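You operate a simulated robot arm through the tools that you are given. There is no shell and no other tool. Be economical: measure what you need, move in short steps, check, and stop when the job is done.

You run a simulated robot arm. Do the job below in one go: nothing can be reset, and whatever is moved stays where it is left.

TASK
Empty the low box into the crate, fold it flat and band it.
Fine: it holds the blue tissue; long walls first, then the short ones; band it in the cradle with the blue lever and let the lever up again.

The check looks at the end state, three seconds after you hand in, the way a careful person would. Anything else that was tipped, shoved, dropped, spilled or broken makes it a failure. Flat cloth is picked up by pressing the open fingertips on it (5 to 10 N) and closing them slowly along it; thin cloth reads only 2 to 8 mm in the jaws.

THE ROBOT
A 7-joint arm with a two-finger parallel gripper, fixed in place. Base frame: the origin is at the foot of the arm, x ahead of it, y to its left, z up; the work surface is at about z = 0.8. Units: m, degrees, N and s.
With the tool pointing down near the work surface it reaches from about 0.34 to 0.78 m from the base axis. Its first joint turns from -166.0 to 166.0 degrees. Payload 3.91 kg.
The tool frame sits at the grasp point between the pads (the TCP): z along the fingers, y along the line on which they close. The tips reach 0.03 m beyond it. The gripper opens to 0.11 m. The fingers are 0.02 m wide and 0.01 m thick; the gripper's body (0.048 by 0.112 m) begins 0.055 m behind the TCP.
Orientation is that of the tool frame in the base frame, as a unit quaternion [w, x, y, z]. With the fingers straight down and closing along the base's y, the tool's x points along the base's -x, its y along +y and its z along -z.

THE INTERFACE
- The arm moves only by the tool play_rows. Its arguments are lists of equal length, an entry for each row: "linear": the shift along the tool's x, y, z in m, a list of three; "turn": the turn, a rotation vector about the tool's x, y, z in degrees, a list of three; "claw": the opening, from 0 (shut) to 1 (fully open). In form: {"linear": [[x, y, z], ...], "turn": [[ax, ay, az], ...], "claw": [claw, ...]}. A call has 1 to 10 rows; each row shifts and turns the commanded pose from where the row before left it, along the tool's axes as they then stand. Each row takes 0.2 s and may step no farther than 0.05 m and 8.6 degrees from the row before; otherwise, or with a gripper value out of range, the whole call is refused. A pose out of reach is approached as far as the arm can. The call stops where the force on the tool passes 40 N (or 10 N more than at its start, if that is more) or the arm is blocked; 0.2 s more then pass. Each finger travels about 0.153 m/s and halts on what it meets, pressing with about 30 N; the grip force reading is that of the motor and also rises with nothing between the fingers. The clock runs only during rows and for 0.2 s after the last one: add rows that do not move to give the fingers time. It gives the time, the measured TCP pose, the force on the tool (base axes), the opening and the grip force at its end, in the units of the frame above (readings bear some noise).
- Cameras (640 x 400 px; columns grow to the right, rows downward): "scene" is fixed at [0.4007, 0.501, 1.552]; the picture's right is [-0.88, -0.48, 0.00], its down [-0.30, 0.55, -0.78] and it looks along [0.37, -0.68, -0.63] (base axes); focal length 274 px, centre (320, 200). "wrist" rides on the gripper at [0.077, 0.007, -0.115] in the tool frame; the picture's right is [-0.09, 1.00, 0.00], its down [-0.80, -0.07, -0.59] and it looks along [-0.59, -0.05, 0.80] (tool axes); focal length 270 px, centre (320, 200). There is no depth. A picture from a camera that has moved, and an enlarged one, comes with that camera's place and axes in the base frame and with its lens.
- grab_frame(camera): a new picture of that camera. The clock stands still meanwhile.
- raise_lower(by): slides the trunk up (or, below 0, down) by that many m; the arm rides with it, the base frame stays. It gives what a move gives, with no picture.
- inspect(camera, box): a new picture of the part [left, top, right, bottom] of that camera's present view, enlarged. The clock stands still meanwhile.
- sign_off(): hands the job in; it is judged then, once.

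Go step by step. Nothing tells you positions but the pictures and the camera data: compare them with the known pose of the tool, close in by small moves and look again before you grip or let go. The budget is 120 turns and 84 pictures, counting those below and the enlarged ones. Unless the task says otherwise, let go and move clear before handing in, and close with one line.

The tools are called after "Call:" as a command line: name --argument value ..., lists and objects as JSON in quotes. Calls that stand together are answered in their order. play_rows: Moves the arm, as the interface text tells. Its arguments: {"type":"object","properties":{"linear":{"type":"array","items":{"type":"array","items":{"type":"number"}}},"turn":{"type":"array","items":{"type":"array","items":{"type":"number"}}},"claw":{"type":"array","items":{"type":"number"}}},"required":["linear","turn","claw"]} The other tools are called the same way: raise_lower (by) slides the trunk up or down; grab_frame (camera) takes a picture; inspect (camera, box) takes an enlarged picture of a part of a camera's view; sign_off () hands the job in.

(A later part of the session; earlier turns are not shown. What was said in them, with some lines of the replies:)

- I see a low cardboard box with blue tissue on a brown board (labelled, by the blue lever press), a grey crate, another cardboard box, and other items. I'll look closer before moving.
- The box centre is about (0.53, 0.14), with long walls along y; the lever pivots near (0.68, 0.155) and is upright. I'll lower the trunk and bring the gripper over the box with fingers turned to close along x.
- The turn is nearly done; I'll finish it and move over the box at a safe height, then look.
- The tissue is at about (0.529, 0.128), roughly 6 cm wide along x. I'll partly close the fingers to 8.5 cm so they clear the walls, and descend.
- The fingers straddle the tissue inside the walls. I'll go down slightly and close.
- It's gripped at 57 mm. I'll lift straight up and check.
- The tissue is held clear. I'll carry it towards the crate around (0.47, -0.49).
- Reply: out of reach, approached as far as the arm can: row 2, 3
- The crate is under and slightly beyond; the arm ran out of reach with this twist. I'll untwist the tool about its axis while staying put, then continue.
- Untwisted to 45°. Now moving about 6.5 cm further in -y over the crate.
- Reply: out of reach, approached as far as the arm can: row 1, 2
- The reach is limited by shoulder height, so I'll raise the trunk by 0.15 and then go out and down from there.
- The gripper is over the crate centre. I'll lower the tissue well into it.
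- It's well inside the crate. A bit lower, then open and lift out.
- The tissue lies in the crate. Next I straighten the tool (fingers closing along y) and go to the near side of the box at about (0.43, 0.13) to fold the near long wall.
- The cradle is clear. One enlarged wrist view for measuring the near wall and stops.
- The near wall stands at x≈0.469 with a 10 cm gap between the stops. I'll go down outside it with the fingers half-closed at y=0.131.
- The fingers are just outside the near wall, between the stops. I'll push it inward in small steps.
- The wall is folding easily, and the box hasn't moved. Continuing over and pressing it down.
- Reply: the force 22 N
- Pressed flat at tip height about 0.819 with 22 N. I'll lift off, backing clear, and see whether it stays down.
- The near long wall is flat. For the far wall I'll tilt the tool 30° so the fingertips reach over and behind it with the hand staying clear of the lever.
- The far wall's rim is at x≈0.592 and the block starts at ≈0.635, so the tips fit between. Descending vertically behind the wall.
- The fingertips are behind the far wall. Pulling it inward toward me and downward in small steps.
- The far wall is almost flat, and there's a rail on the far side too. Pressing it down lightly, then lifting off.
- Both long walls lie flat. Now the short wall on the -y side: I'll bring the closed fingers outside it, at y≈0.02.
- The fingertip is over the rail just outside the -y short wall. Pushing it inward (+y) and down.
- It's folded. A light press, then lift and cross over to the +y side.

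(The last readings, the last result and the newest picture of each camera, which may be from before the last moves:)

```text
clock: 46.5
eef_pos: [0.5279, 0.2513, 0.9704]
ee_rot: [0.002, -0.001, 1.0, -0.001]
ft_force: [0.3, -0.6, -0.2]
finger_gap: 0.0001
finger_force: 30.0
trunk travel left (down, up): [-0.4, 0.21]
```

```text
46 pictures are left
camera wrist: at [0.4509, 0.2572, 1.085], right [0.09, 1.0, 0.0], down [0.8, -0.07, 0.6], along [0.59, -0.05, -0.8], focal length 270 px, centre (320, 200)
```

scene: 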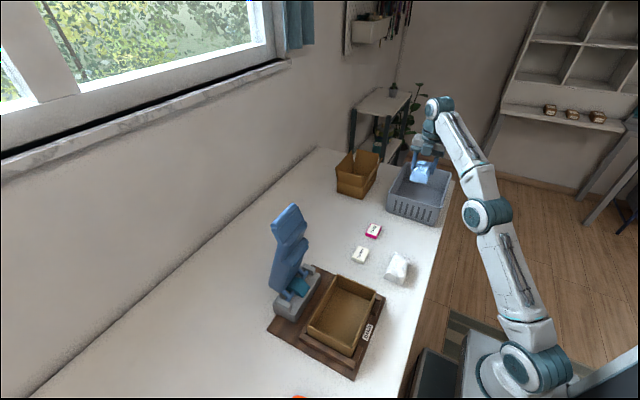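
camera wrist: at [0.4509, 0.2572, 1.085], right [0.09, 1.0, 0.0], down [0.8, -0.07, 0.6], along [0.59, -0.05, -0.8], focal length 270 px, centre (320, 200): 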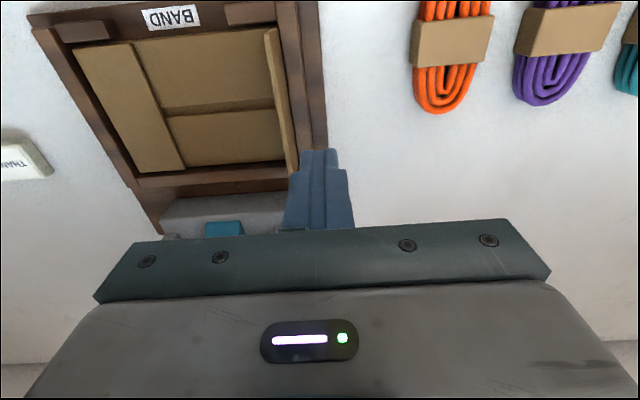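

The +y short wall is at y≈0.223 and the finger is clear outside it. Descending, then pushing inward (-y).

Call:
play_rows --linear '[[0, 0, 0.045], [0, 0, 0.045], [0, -0.01, 0], [0, -0.01, 0], [0, -0.01, 0], [0, -0.009, 0], [0, -0.008, 0.0], [0, -0.007, 0.004], [0, -0.007, 0.006], [0, 0, 0]]' --turn '[[0, 0, 0], [0, 0, 0], [0, 0, 0], [0, 0, 0], [0, 0, 0], [0, 0, 0], [0, 0, 0], [0, 0, 0], [0, 0, 0], [0, 0, 0]]' --claw '[0, 0, 0, 0, 0, 0, 0, 0, 0, 0]'

Call:
grab_frame --camera "wrist"

Call:
inspect --camera "scene" --box '[260, 240, 400, 370]'

```text
clock: 48.8
eef_pos: [0.5293, 0.1891, 0.8697]
ee_rot: [0.0, 0.0, 1.0, -0.001]
ft_force: [0.9, 0.4, -1.2]
finger_gap: 0.0
finger_force: 29.7
trunk travel left (down, up): [-0.4, 0.21]
```

```text
45 pictures are left
camera wrist: at [0.4507, 0.1962, 0.9843], right [0.09, 1.0, 0.0], down [0.8, -0.07, 0.6], along [0.59, -0.05, -0.8], focal length 270 px, centre (320, 200)
```

wrist: 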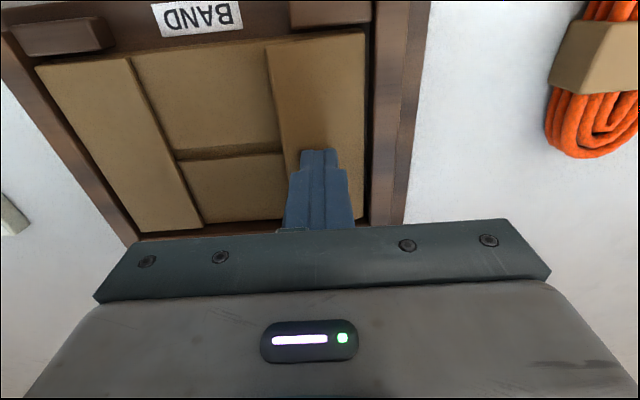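

```text
3.08 times, centred on (330, 305) of scene
camera zoom: at [0.4007, 0.501, 1.552], right [-0.88, -0.48, 0.0], down [-0.3, 0.55, -0.78], along [0.37, -0.68, -0.63], focal length 842 px, centre (289, -123)
```

zoom: 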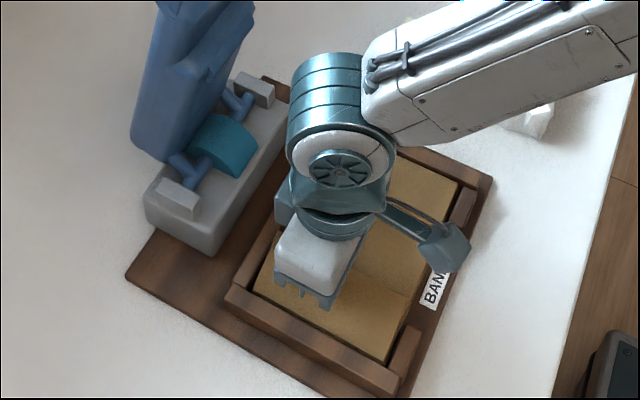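

Folding well. I'll press it down the last bit and lift off to check that all four walls stay flat.

Call:
play_rows --linear '[[0, -0.005, 0.006], [0, -0.002, 0.006], [0, 0, 0.004], [0, 0, 0.002], [0, 0, -0.03], [0, 0, -0.045], [0, 0, -0.045], [0, 0, 0]]' --turn '[[0, 0, 0], [0, 0, 0], [0, 0, 0], [0, 0, 0], [0, 0, 0], [0, 0, 0], [0, 0, 0], [0, 0, 0]]' --claw '[0, 0, 0, 0, 0, 0, 0, 0]'

Call:
inspect --camera "scene" --box '[240, 190, 400, 370]'

Call:
grab_frame --camera "wrist"

```text
clock: 50.5
eef_pos: [0.5277, 0.1859, 0.9773]
ee_rot: [0.001, -0.001, 1.0, 0.0]
ft_force: [0.8, 0.1, 0.3]
finger_gap: 0.0
finger_force: 29.8
trunk travel left (down, up): [-0.4, 0.21]
```

```text
2.22 times, centred on (320, 280) of scene
camera zoom: at [0.4007, 0.501, 1.552], right [-0.88, -0.48, 0.0], down [-0.3, 0.55, -0.78], along [0.37, -0.68, -0.63], focal length 608 px, centre (320, 22)
```

zoom: 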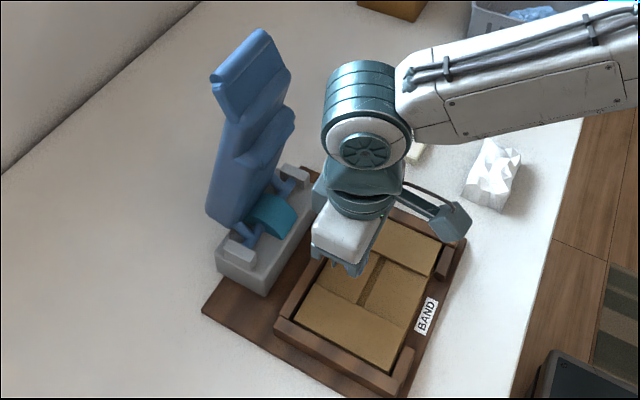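

```text
42 pictures are left
camera wrist: at [0.4493, 0.1924, 1.0921], right [0.09, 1.0, 0.0], down [0.8, -0.07, 0.6], along [0.59, -0.05, -0.8], focal length 270 px, centre (320, 200)
```

wrist: 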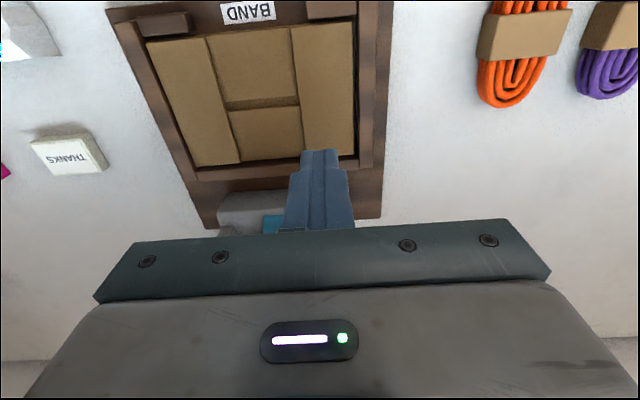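

All four walls are flat within the cradle rails. Next, the lever; I'll raise the trunk for reach and tilt the wrist to look at the lever's shape and exact position.

Call:
raise_lower --by 0.18

Call:
play_rows --linear '[[0.04, -0.027, 0], [0.04, -0.027, 0], [0, 0, 0], [0, 0, 0], [0, 0, 0], [0, 0, 0], [0, 0, 0], [0, 0, 0]]' --turn '[[0, 0, 0], [0, 0, 0], [0, -8.5, 0], [0, -8.5, 0], [0, -8.5, 0], [0, -8.5, 0], [0, -8.5, 0], [0, 0, 0]]' --claw '[0, 0, 0, 0, 0, 0, 0, 0]'

Call:
grab_frame --camera "wrist"

Call:
grab_frame --camera "scene"

```text
clock: 52.5
eef_pos: [0.5275, 0.1859, 1.1569]
ee_rot: [0.001, -0.001, 1.0, -0.001]
ft_force: [-0.3, 0.7, 0.7]
finger_gap: 0.0
finger_force: 29.7
trunk travel left (down, up): [-0.58, 0.03]
```

```text
clock: 54.4
eef_pos: [0.4474, 0.132, 1.1568]
ee_rot: [0.364, -0.002, 0.932, 0.0]
ft_force: [0.6, -0.3, -0.1]
finger_gap: 0.0
finger_force: 30.2
trunk travel left (down, up): [-0.58, 0.03]
```

```text
41 pictures are left
camera wrist: at [0.3126, 0.138, 1.1886], right [0.06, 1.0, 0.06], down [0.19, -0.07, 0.98], along [0.98, -0.05, -0.19], focal length 270 px, centre (320, 200)
```

wrist: 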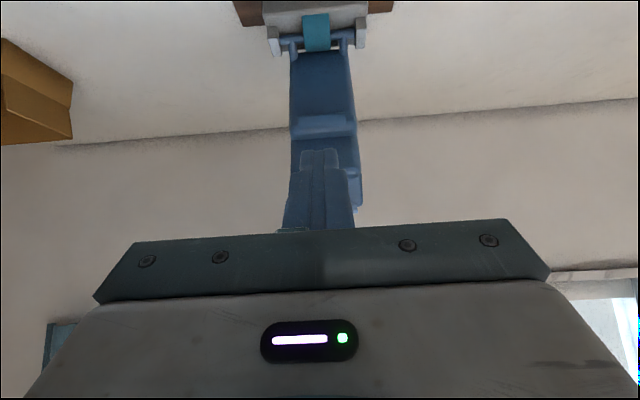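

```text
40 pictures are left
```

scene: 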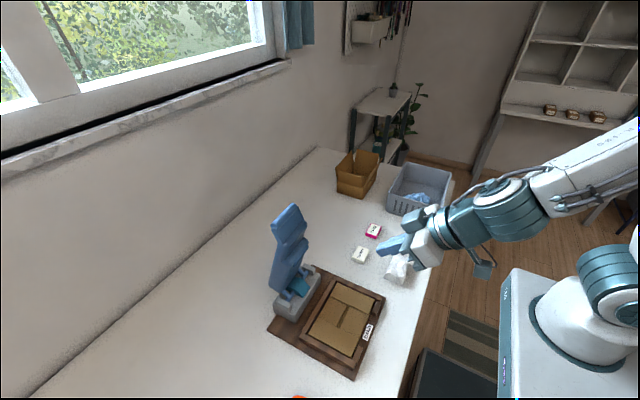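

The lever is about 9 cm wide (y≈0.09–0.178), its top at z≈1.14 and its back face at x≈0.69, leaning slightly forward. I'll untilt, go over its top and reach behind it.

Call:
play_rows --linear '[[0, 0, 0], [0, 0, 0], [0, 0, 0], [0, 0, 0], [-0.0048, 0, -0.0331], [-0.0048, 0.002, -0.0331], [0, 0, 0]]' --turn '[[0, 8.5, 0], [0, 8.5, 0], [0, 8.5, 0], [0, 8.5, 0], [0, 0, 0], [0, 0, 0], [0, 0, 0]]' --claw '[0, 0, 0, 0, 0, 0, 0]'

Call:
play_rows --linear '[[-0.0445, 0, 0.0067], [-0.0445, 0, 0.0067], [-0.0445, 0, 0.0067], [-0.0445, 0, 0.0067], [-0.0445, 0, 0.0067], [-0.0475, 0, 0.0067], [0, 0, 0]]' --turn '[[0, 0, 0], [0, 0, 0], [0, 0, 0], [0, 0, 0], [0, 0, 0], [0, 0, 0], [0, 0, 0]]' --claw '[0, 0, 0, 0, 0, 0, 0]'

Call:
inspect --camera "scene" --box '[200, 120, 440, 310]'

```text
clock: 56.0
eef_pos: [0.4455, 0.1323, 1.2243]
ee_rot: [0.076, 0.0, 0.997, -0.001]
ft_force: [0.0, 0.4, -0.2]
finger_gap: 0.0
finger_force: 30.5
trunk travel left (down, up): [-0.58, 0.03]
```

```text
clock: 57.5
eef_pos: [0.7191, 0.1337, 1.2254]
ee_rot: [0.075, -0.001, 0.997, -0.001]
ft_force: [-0.1, 0.3, -0.3]
finger_gap: 0.0001
finger_force: 30.0
trunk travel left (down, up): [-0.58, 0.03]
```

```text
2.11 times, centred on (320, 215) of scene
camera zoom: at [0.4007, 0.501, 1.552], right [-0.88, -0.48, 0.0], down [-0.3, 0.55, -0.78], along [0.37, -0.68, -0.63], focal length 576 px, centre (320, 168)
```

zoom: 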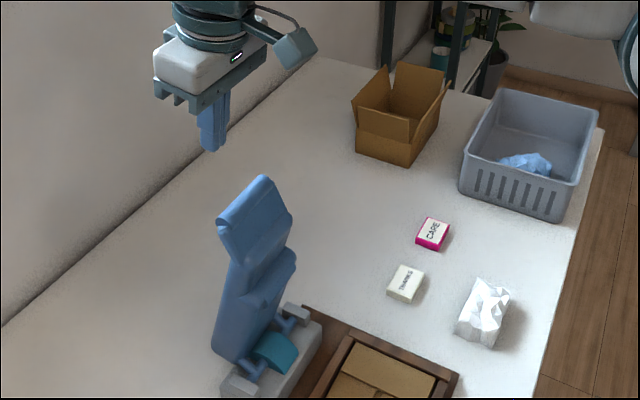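

The tip projection matches; the lever's top is just in front of and below the finger. Descending behind it.

Call:
play_rows --linear '[[0.005, 0, 0.0313], [0.005, 0, 0.0313], [0.005, 0, 0.0313], [0, 0, 0]]' --turn '[[0, 0, 0], [0, 0, 0], [0, 0, 0], [0, 0, 0]]' --claw '[0, 0, 0, 0]'

Call:
inspect --camera "scene" --box '[230, 140, 390, 300]'

```text
clock: 58.5
eef_pos: [0.7212, 0.1358, 1.1277]
ee_rot: [0.076, -0.001, 0.997, 0.0]
ft_force: [0.2, 0.4, 0.1]
finger_gap: 0.0001
finger_force: 30.2
trunk travel left (down, up): [-0.58, 0.03]
```

```text
2.50 times, centred on (310, 220) of scene
camera zoom: at [0.4007, 0.501, 1.552], right [-0.88, -0.48, 0.0], down [-0.3, 0.55, -0.78], along [0.37, -0.68, -0.63], focal length 684 px, centre (345, 150)
```

zoom: 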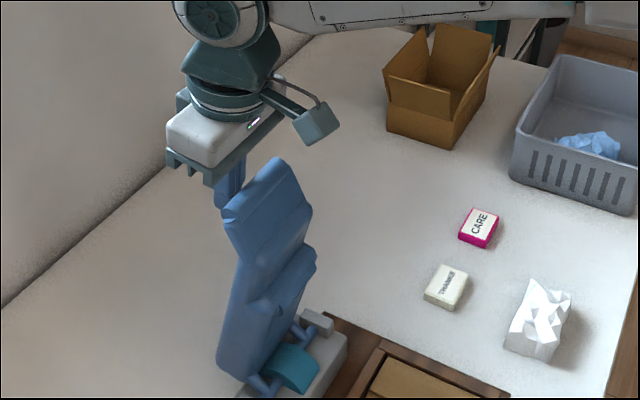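

The finger is behind the lever's top. I'll pull it toward me along an arc around its pivot, in small steps.

Call:
play_rows --linear '[[0.0119, 0, -0.0008], [0.0119, 0, -0.0008], [0.018, 0, -0.0025], [0.018, 0, -0.0025], [0.015, 0, 0], [0.015, 0, 0], [0.0149, 0, 0.0017], [0.0149, 0, 0.0017]]' --turn '[[0, 0, 0], [0, 0, 0], [0, 0, 0], [0, 0, 0], [0, 0, 0], [0, 0, 0], [0, 0, 0], [0, 0, 0]]' --claw '[0, 0, 0, 0, 0, 0, 0, 0]'

Call:
inspect --camera "scene" --box '[230, 140, 390, 300]'

```text
clock: 60.4
eef_pos: [0.5992, 0.1331, 1.1154]
ee_rot: [0.076, 0.0, 0.997, -0.001]
ft_force: [0.0, -0.1, 0.0]
finger_gap: 0.0
finger_force: 29.2
trunk travel left (down, up): [-0.58, 0.03]
```

```text
2.50 times, centred on (310, 220) of scene
camera zoom: at [0.4007, 0.501, 1.552], right [-0.88, -0.48, 0.0], down [-0.3, 0.55, -0.78], along [0.37, -0.68, -0.63], focal length 684 px, centre (345, 150)
```

zoom: 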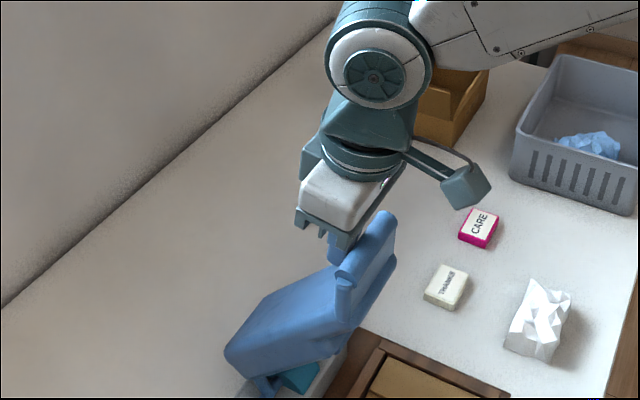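

The lever is following smoothly with almost no force. Continuing the arc.

Call:
play_rows --linear '[[0.013, 0, 0.0052], [0.013, 0, 0.0052], [0.014, 0, 0.0053], [0.014, 0, 0.0053], [0.0132, 0, 0.007], [0.0132, 0, 0.007], [0.0122, 0, 0.0086], [0.0122, 0, 0.0086], [0.0111, 0, 0.01], [0.0111, 0, 0.01]]' --turn '[[0, 0, 0], [0, 0, 0], [0, 0, 0], [0, 0, 0], [0, 0, 0], [0, 0, 0], [0, 0, 0], [0, 0, 0], [0, 0, 0], [0, 0, 0]]' --claw '[0, 0, 0, 0, 0, 0, 0, 0, 0, 0]'

Call:
inspect --camera "scene" --box '[240, 170, 400, 350]'

```text
clock: 62.5
eef_pos: [0.4855, 0.1343, 1.0241]
ee_rot: [0.076, 0.0, 0.997, -0.001]
ft_force: [-0.2, 0.5, 0.1]
finger_gap: 0.0004
finger_force: 29.6
trunk travel left (down, up): [-0.58, 0.03]
```

```text
2.22 times, centred on (320, 260) of scene
camera zoom: at [0.4007, 0.501, 1.552], right [-0.88, -0.48, 0.0], down [-0.3, 0.55, -0.78], along [0.37, -0.68, -0.63], focal length 608 px, centre (320, 67)
```

zoom: 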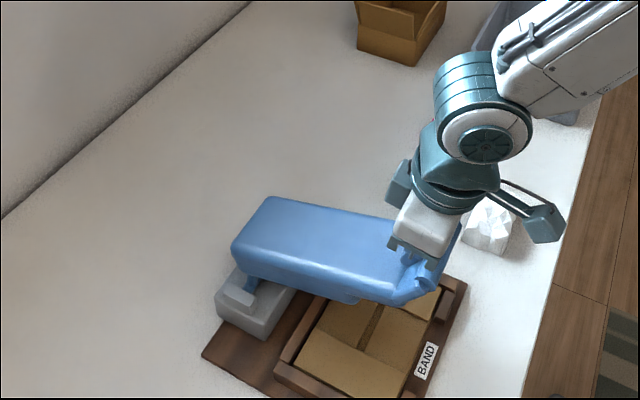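

The lever is nearly down over the box. Continuing downward along the arc, watching the force.

Call:
play_rows --linear '[[0.0104, 0, 0.0107], [0.0104, 0, 0.0107], [0.0084, 0, 0.0124], [0.0084, 0, 0.0124]]' --turn '[[0, 0, 0], [0, 0, 0], [0, 0, 0], [0, 0, 0]]' --claw '[0, 0, 0, 0]'

Call:
inspect --camera "scene" --box '[240, 170, 400, 350]'

```text
clock: 63.5
eef_pos: [0.4555, 0.1345, 0.9741]
ee_rot: [0.075, -0.001, 0.997, 0.0]
ft_force: [1.7, 1.7, -0.7]
finger_gap: 0.0001
finger_force: 30.1
trunk travel left (down, up): [-0.58, 0.03]
```

```text
2.22 times, centred on (320, 260) of scene
camera zoom: at [0.4007, 0.501, 1.552], right [-0.88, -0.48, 0.0], down [-0.3, 0.55, -0.78], along [0.37, -0.68, -0.63], focal length 608 px, centre (320, 67)
```

zoom: 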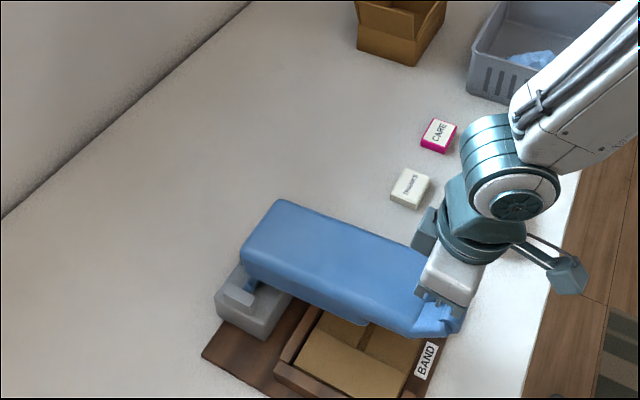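

Nearly closed. I'll continue mostly straight down until the pad meets the box.

Call:
play_rows --linear '[[0.0045, 0, 0.0115], [0.0045, 0, 0.0115], [0.003, 0, 0.0115], [0.002, 0, 0.01]]' --turn '[[0, 0, 0], [0, 0, 0], [0, 0, 0], [0, 0, 0]]' --claw '[0, 0, 0, 0]'

Call:
inspect --camera "scene" --box '[240, 190, 400, 370]'

```text
clock: 64.5
eef_pos: [0.4468, 0.1336, 0.9257]
ee_rot: [0.075, -0.001, 0.997, -0.001]
ft_force: [1.3, 0.8, 0.1]
finger_gap: 0.0
finger_force: 30.2
trunk travel left (down, up): [-0.58, 0.03]
```

```text
2.22 times, centred on (320, 280) of scene
camera zoom: at [0.4007, 0.501, 1.552], right [-0.88, -0.48, 0.0], down [-0.3, 0.55, -0.78], along [0.37, -0.68, -0.63], focal length 608 px, centre (320, 22)
```

zoom: 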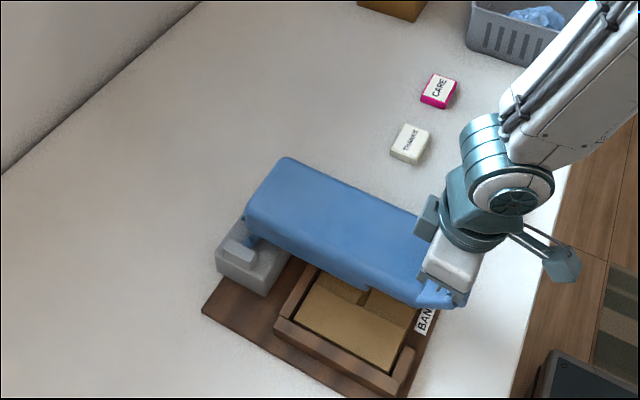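

No resistance yet. Continuing downward in small steps.

Call:
play_rows --linear '[[0.002, 0, 0.008], [0.0015, 0, 0.007], [0.0012, 0, 0.006], [0.001, 0, 0.005], [0, 0, 0]]' --turn '[[0, 0, 0], [0, 0, 0], [0, 0, 0], [0, 0, 0], [0, 0, 0]]' --claw '[0, 0, 0, 0, 0]'

Call:
inspect --camera "scene" --box '[240, 190, 400, 370]'

```text
clock: 65.8
eef_pos: [0.4469, 0.1342, 0.9015]
ee_rot: [0.075, -0.001, 0.997, -0.001]
ft_force: [1.8, -0.1, -0.1]
finger_gap: 0.0
finger_force: 30.0
trunk travel left (down, up): [-0.58, 0.03]
```

```text
2.22 times, centred on (320, 280) of scene
camera zoom: at [0.4007, 0.501, 1.552], right [-0.88, -0.48, 0.0], down [-0.3, 0.55, -0.78], along [0.37, -0.68, -0.63], focal length 608 px, centre (320, 22)
```

zoom: 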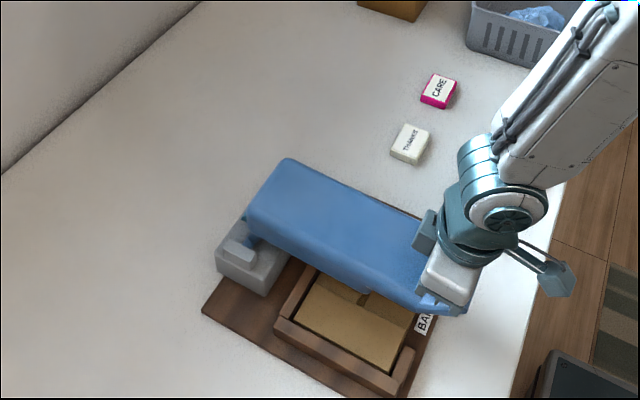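

I'll check from the wrist camera where the finger bears on the lever.

Call:
grab_frame --camera "wrist"

Call:
inspect --camera "scene" --box '[290, 260, 380, 350]'

```text
32 pictures are left
camera wrist: at [0.3532, 0.1407, 1.0028], right [0.09, 1.0, 0.01], down [0.7, -0.07, 0.71], along [0.71, -0.05, -0.71], focal length 270 px, centre (320, 200)
```

wrist: 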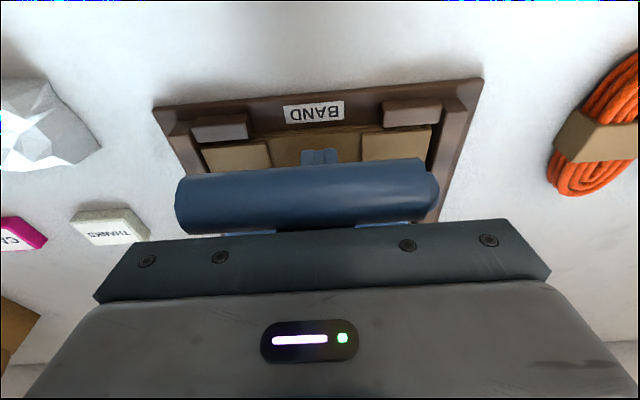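

```text
4.44 times, centred on (335, 305) of scene
camera zoom: at [0.4007, 0.501, 1.552], right [-0.88, -0.48, 0.0], down [-0.3, 0.55, -0.78], along [0.37, -0.68, -0.63], focal length 1216 px, centre (253, -267)
```

zoom: 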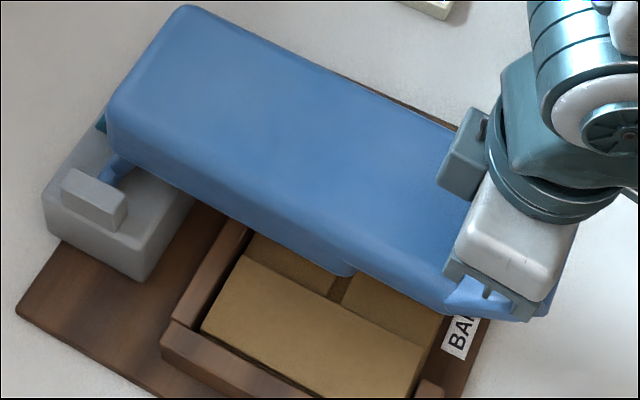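

The fingertip has slipped in behind the raised handle bar and dipped below it, so it no longer presses the lever (lever about 73° down). I'll back straight up and look before pressing from on top.

Call:
play_rows --linear '[[-0.008, 0, -0.03], [-0.0045, 0, -0.03], [-0.0045, 0, -0.03], [-0.0045, 0, -0.03], [0, 0, 0]]' --turn '[[0, 0, 0], [0, 0, 0], [0, 0, 0], [0, 0, 0], [0, 0, 0]]' --claw '[0, 0, 0, 0, 0]'

Call:
grab_frame --camera "wrist"

Call:
inspect --camera "scene" --box '[240, 190, 400, 370]'

```text
clock: 67.0
eef_pos: [0.4494, 0.1345, 1.0238]
ee_rot: [0.074, -0.001, 0.997, -0.002]
ft_force: [-0.2, 0.1, 0.2]
finger_gap: 0.0
finger_force: 30.2
trunk travel left (down, up): [-0.58, 0.03]
```

```text
30 pictures are left
camera wrist: at [0.356, 0.1414, 1.1259], right [0.09, 1.0, 0.01], down [0.7, -0.07, 0.71], along [0.7, -0.05, -0.71], focal length 270 px, centre (320, 200)
```

wrist: 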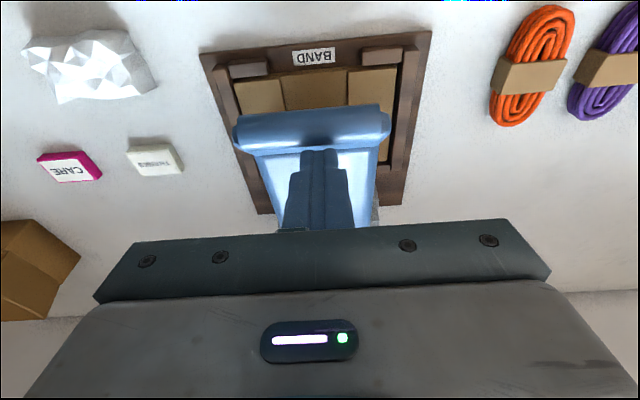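

```text
2.22 times, centred on (320, 280) of scene
camera zoom: at [0.4007, 0.501, 1.552], right [-0.88, -0.48, 0.0], down [-0.3, 0.55, -0.78], along [0.37, -0.68, -0.63], focal length 608 px, centre (320, 22)
```

zoom: 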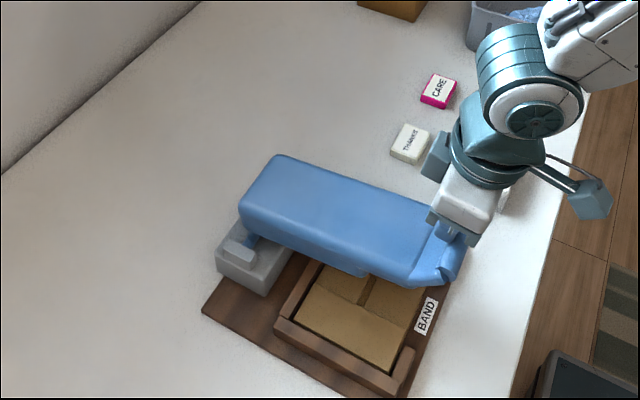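

The lever has sprung up slightly (it's spring-loaded), and I can see the round handle bar at its end with the flat plate behind it. I'll move back over the plate, straighten the tool and press straight down with two spread tips.

Call:
play_rows --linear '[[0, 0, 0], [-0.02, -0.002, 0], [-0.02, 0, 0], [0, 0, 0.012], [0, 0, 0.012], [0, 0, 0.012], [0, 0, 0.012], [0, 0, 0]]' --turn '[[0, 8.5, 0], [0, 0, 0], [0, 0, 0], [0, 0, 0], [0, 0, 0], [0, 0, 0], [0, 0, 0], [0, 0, 0]]' --claw '[0.4, 0.4, 0.4, 0.4, 0.4, 0.4, 0.4, 0.4]'

Call:
inspect --camera "scene" --box '[240, 190, 400, 370]'

Call:
grab_frame --camera "wrist"

```text
clock: 68.8
eef_pos: [0.4895, 0.1323, 0.9765]
ee_rot: [0.001, -0.001, 1.0, -0.001]
ft_force: [-2.8, -4.1, 2.3]
finger_gap: 0.0423
finger_force: 0.1
trunk travel left (down, up): [-0.58, 0.03]
```

```text
2.22 times, centred on (320, 280) of scene
camera zoom: at [0.4007, 0.501, 1.552], right [-0.88, -0.48, 0.0], down [-0.3, 0.55, -0.78], along [0.37, -0.68, -0.63], focal length 608 px, centre (320, 22)
```

zoom: 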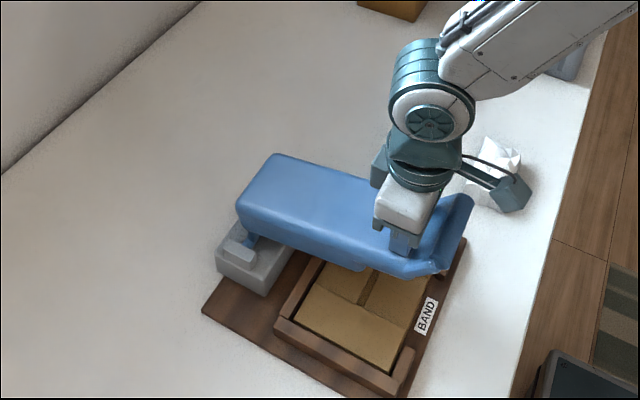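

```text
27 pictures are left
camera wrist: at [0.4125, 0.1383, 1.0898], right [0.09, 1.0, 0.0], down [0.8, -0.07, 0.6], along [0.59, -0.05, -0.8], focal length 270 px, centre (320, 200)
```

wrist: 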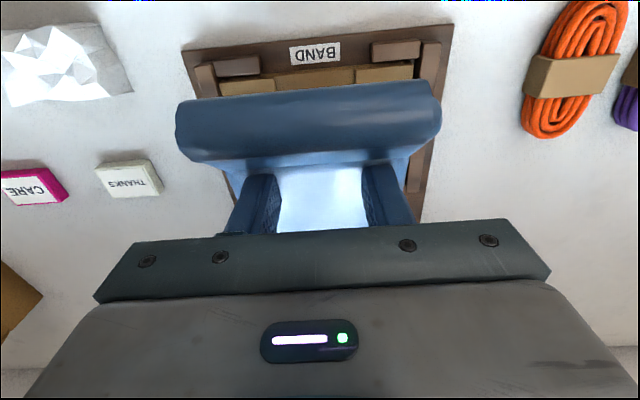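

The tips are now on the plate behind the handle. Pressing straight down.

Call:
play_rows --linear '[[0, 0, 0.01], [0, 0, 0.01], [0, 0, 0.01], [0, 0, 0.01], [0, 0, 0.008], [0, 0, 0]]' --turn '[[0, 0, 0], [0, 0, 0], [0, 0, 0], [0, 0, 0], [0, 0, 0], [0, 0, 0]]' --claw '[0.4, 0.4, 0.4, 0.4, 0.4, 0.4]'

Call:
inspect --camera "scene" --box '[240, 190, 400, 370]'

```text
clock: 70.2
eef_pos: [0.4904, 0.1317, 0.9273]
ee_rot: [0.001, 0.0, 1.0, -0.001]
ft_force: [-3.9, -4.0, 1.5]
finger_gap: 0.0421
finger_force: 0.1
trunk travel left (down, up): [-0.58, 0.03]
```

```text
2.22 times, centred on (320, 280) of scene
camera zoom: at [0.4007, 0.501, 1.552], right [-0.88, -0.48, 0.0], down [-0.3, 0.55, -0.78], along [0.37, -0.68, -0.63], focal length 608 px, centre (320, 22)
```

zoom: 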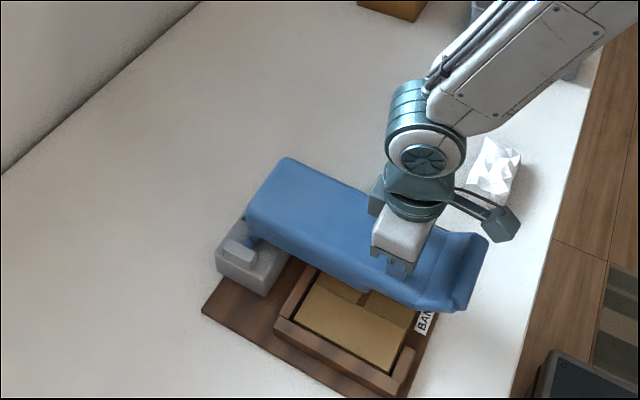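

The lever is going down properly now. Continuing until the pad bears firmly on the folded box.

Call:
play_rows --linear '[[0, 0, 0.007], [0, 0, 0.006], [0, 0, 0.005], [0, 0, 0.005], [0, 0, 0.004], [0, 0, 0]]' --turn '[[0, 0, 0], [0, 0, 0], [0, 0, 0], [0, 0, 0], [0, 0, 0], [0, 0, 0]]' --claw '[0.4, 0.4, 0.4, 0.4, 0.4, 0.4]'

Call:
inspect --camera "scene" --box '[240, 190, 400, 370]'

```text
clock: 71.5
eef_pos: [0.4896, 0.13, 0.8985]
ee_rot: [0.001, 0.001, 1.0, -0.001]
ft_force: [-1.8, -1.4, 1.0]
finger_gap: 0.0434
finger_force: 0.0
trunk travel left (down, up): [-0.58, 0.03]
```

```text
2.22 times, centred on (320, 280) of scene
camera zoom: at [0.4007, 0.501, 1.552], right [-0.88, -0.48, 0.0], down [-0.3, 0.55, -0.78], along [0.37, -0.68, -0.63], focal length 608 px, centre (320, 22)
```

zoom: 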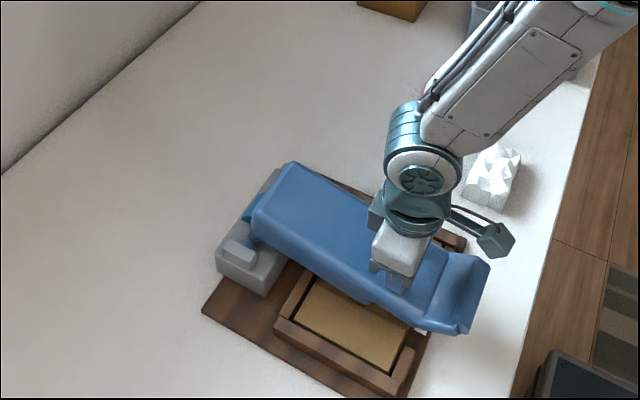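

Still moving freely. A bit further.

Call:
play_rows --linear '[[0, 0, 0.004], [0, 0, 0.004], [0, 0, 0.004], [0, 0, 0.004], [0, 0, 0.004], [0, 0, 0.004], [0, 0, 0]]' --turn '[[0, 0, 0], [0, 0, 0], [0, 0, 0], [0, 0, 0], [0, 0, 0], [0, 0, 0], [0, 0, 0]]' --claw '[0.4, 0.4, 0.4, 0.4, 0.4, 0.4, 0.4]'

Call:
inspect --camera "scene" --box '[240, 190, 400, 370]'

Call:
grab_frame --camera "wrist"

```text
clock: 73.2
eef_pos: [0.4902, 0.132, 0.875]
ee_rot: [0.001, 0.001, 1.0, -0.002]
ft_force: [-3.7, -3.0, 0.8]
finger_gap: 0.0427
finger_force: 0.1
trunk travel left (down, up): [-0.58, 0.03]
```

```text
2.22 times, centred on (320, 280) of scene
camera zoom: at [0.4007, 0.501, 1.552], right [-0.88, -0.48, 0.0], down [-0.3, 0.55, -0.78], along [0.37, -0.68, -0.63], focal length 608 px, centre (320, 22)
```

zoom: 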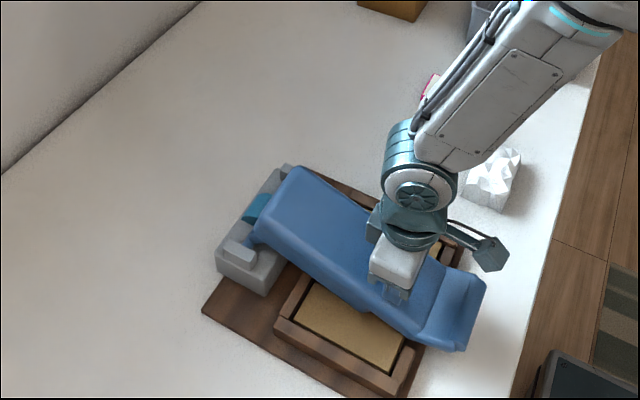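

```text
23 pictures are left
camera wrist: at [0.4123, 0.138, 0.9894], right [0.09, 1.0, 0.0], down [0.8, -0.07, 0.6], along [0.59, -0.05, -0.8], focal length 270 px, centre (320, 200)
```

wrist: 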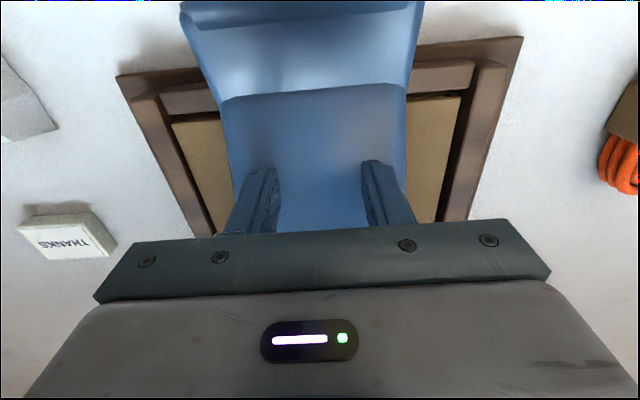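

The lever is close to the box now. Continuing gently until the reaction force rises.

Call:
play_rows --linear '[[0, 0, 0.003], [0, 0, 0.003], [0, 0, 0.003], [0, 0, 0.003], [0, 0, 0]]' --turn '[[0, 0, 0], [0, 0, 0], [0, 0, 0], [0, 0, 0], [0, 0, 0]]' --claw '[0.4, 0.4, 0.4, 0.4, 0.4]'

Call:
inspect --camera "scene" --box '[280, 250, 380, 350]'

```text
clock: 74.0
eef_pos: [0.4891, 0.1334, 0.8709]
ee_rot: [0.005, -0.001, 1.0, 0.0]
ft_force: [-12.5, -5.5, 28.9]
finger_gap: 0.0413
finger_force: 0.0
trunk travel left (down, up): [-0.58, 0.03]
stopped in row 4: the force on the tool passed its limit (the readings are from after the stop); the commanded pose is now the measured one
```

```text
4.00 times, centred on (330, 300) of scene
camera zoom: at [0.4007, 0.501, 1.552], right [-0.88, -0.48, 0.0], down [-0.3, 0.55, -0.78], along [0.37, -0.68, -0.63], focal length 1094 px, centre (280, -200)
```

zoom: 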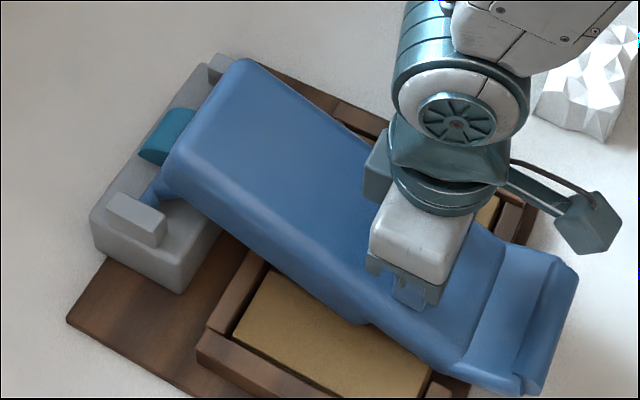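

The lever is bottomed with about 30–40 N on it. I'll hold for a second, then let it rise slowly with the fingers.

Call:
play_rows --linear '[[0, 0, 0.001], [0, 0, 0], [0, 0, 0], [0, 0, 0], [0, 0, 0]]' --turn '[[0, 0, 0], [0, 0, 0], [0, 0, 0], [0, 0, 0], [0, 0, 0]]' --claw '[0.4, 0.4, 0.4, 0.4, 0.4]'

Call:
play_rows --linear '[[0, 0, -0.01], [0, 0, -0.01], [0, 0, -0.01], [0, 0, -0.01], [0, 0, -0.015], [0, 0, -0.015], [0, 0, -0.015], [0, 0, -0.015], [0, 0, 0], [0, 0, 0]]' --turn '[[0, 0, 0], [0, 0, 0], [0, 0, 0], [0, 0, 0], [0, 0, 0], [0, 0, 0], [0, 0, 0], [0, 0, 0], [0, 0, 0], [0, 0, 0]]' --claw '[0.4, 0.4, 0.4, 0.4, 0.4, 0.4, 0.4, 0.4, 0.4, 0.4]'

Call:
inspect --camera "scene" --box '[240, 190, 400, 370]'

```text
clock: 74.6
eef_pos: [0.4895, 0.1319, 0.8712]
ee_rot: [0.005, -0.001, 1.0, -0.001]
ft_force: [-13.5, -6.7, 27.6]
finger_gap: 0.041
finger_force: 0.1
trunk travel left (down, up): [-0.58, 0.03]
stopped in row 3: the force on the tool passed its limit (the readings are from after the stop); the commanded pose is now the measured one
```

```text
clock: 76.8
eef_pos: [0.4918, 0.1315, 0.9692]
ee_rot: [0.004, -0.001, 1.0, 0.0]
ft_force: [3.3, -7.0, -1.2]
finger_gap: 0.0405
finger_force: 0.0
trunk travel left (down, up): [-0.58, 0.03]
```

```text
2.22 times, centred on (320, 280) of scene
camera zoom: at [0.4007, 0.501, 1.552], right [-0.88, -0.48, 0.0], down [-0.3, 0.55, -0.78], along [0.37, -0.68, -0.63], focal length 608 px, centre (320, 22)
```

zoom: 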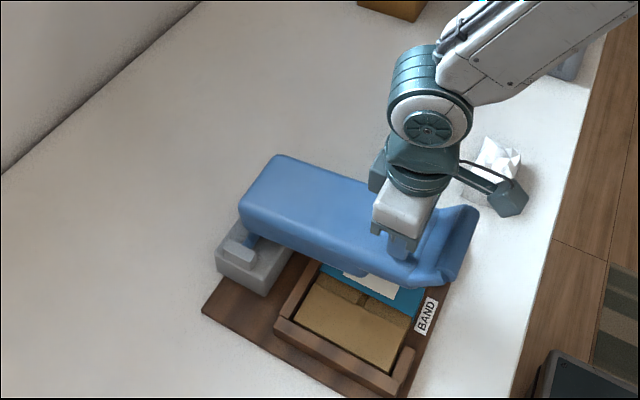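

A blue band is now around the folded box, and the lever rises with the fingers. I'll lift straight up out of its sweep to let it come fully up.

Call:
play_rows --linear '[[-0.005, 0, -0.03], [0, 0, -0.045], [0, 0, -0.048], [0, 0, -0.048], [0, 0, -0.048], [0, 0, 0], [0, 0, 0], [0, 0, 0], [0, 0, 0]]' --turn '[[0, 0, 0], [0, 0, 0], [0, 0, 0], [0, 0, 0], [0, 0, 0], [0, 0, 0], [0, 0, 0], [0, 0, 0], [0, 0, 0]]' --claw '[0.4, 0.4, 0.4, 0.4, 0.4, 0.4, 0.4, 0.4, 0.4]'

Call:
inspect --camera "scene" --box '[220, 130, 420, 370]'

```text
clock: 78.8
eef_pos: [0.4975, 0.1331, 1.1898]
ee_rot: [0.004, -0.001, 1.0, 0.0]
ft_force: [-0.1, 0.0, -0.3]
finger_gap: 0.0439
finger_force: 0.1
trunk travel left (down, up): [-0.58, 0.03]
```

```text
1.67 times, centred on (320, 250) of scene
camera zoom: at [0.4007, 0.501, 1.552], right [-0.88, -0.48, 0.0], down [-0.3, 0.55, -0.78], along [0.37, -0.68, -0.63], focal length 456 px, centre (320, 117)
```

zoom: 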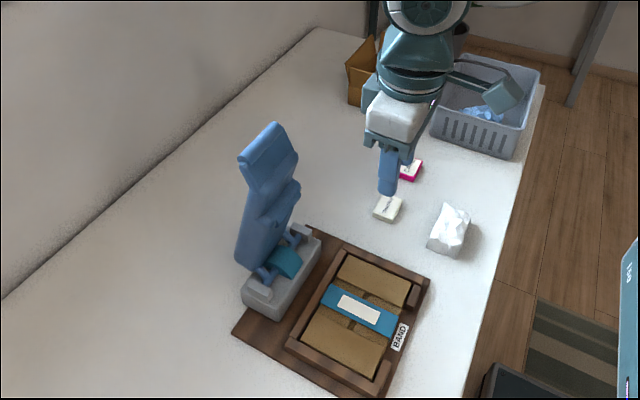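

The lever is fully up again and the flat box is banded in the cradle. I'll move the arm aside and do a final check.

Call:
play_rows --linear '[[0.005, -0.045, 0], [0.005, -0.045, 0], [0.005, -0.045, 0], [0.005, -0.045, 0], [0, -0.045, 0], [0, 0, 0]]' --turn '[[0, 0, 0], [0, 0, 0], [0, 0, 0], [0, 0, 0], [0, 0, 0], [0, 0, 0]]' --claw '[1, 1, 1, 1, 1, 1]'

Call:
grab_frame --camera "scene"

Call:
inspect --camera "scene" --box '[270, 250, 400, 380]'

```text
clock: 80.2
eef_pos: [0.4769, -0.0932, 1.1882]
ee_rot: [0.004, -0.001, 1.0, 0.0]
ft_force: [0.3, -0.1, -0.4]
finger_gap: 0.1098
finger_force: 0.1
trunk travel left (down, up): [-0.58, 0.03]
```

```text
19 pictures are left
```

scene: 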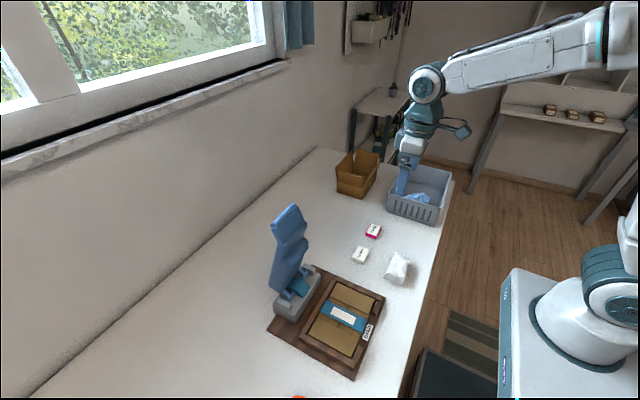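

```text
3.08 times, centred on (335, 315) of scene
camera zoom: at [0.4007, 0.501, 1.552], right [-0.88, -0.48, 0.0], down [-0.3, 0.55, -0.78], along [0.37, -0.68, -0.63], focal length 842 px, centre (274, -154)
```

zoom: 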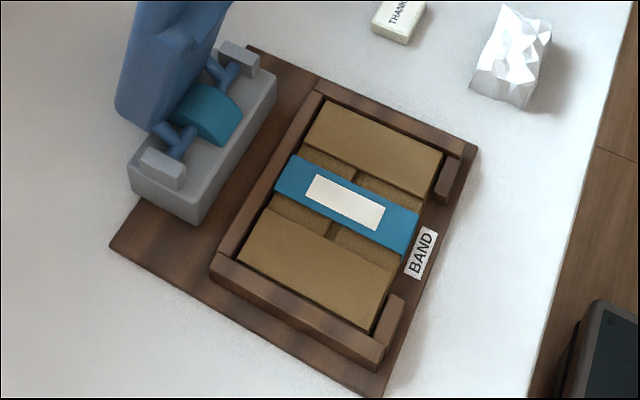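

The tissue is in the crate, the box is flat and banded in the cradle, the lever is up and the arm is clear. Handing in.

Call:
sign_off

```text
The job is handed in.
```

The low box's blue tissue is in the crate, and the box is folded flat (long walls first) and banded in the cradle. The lever is back up, and nothing else looked moved in the last picture.
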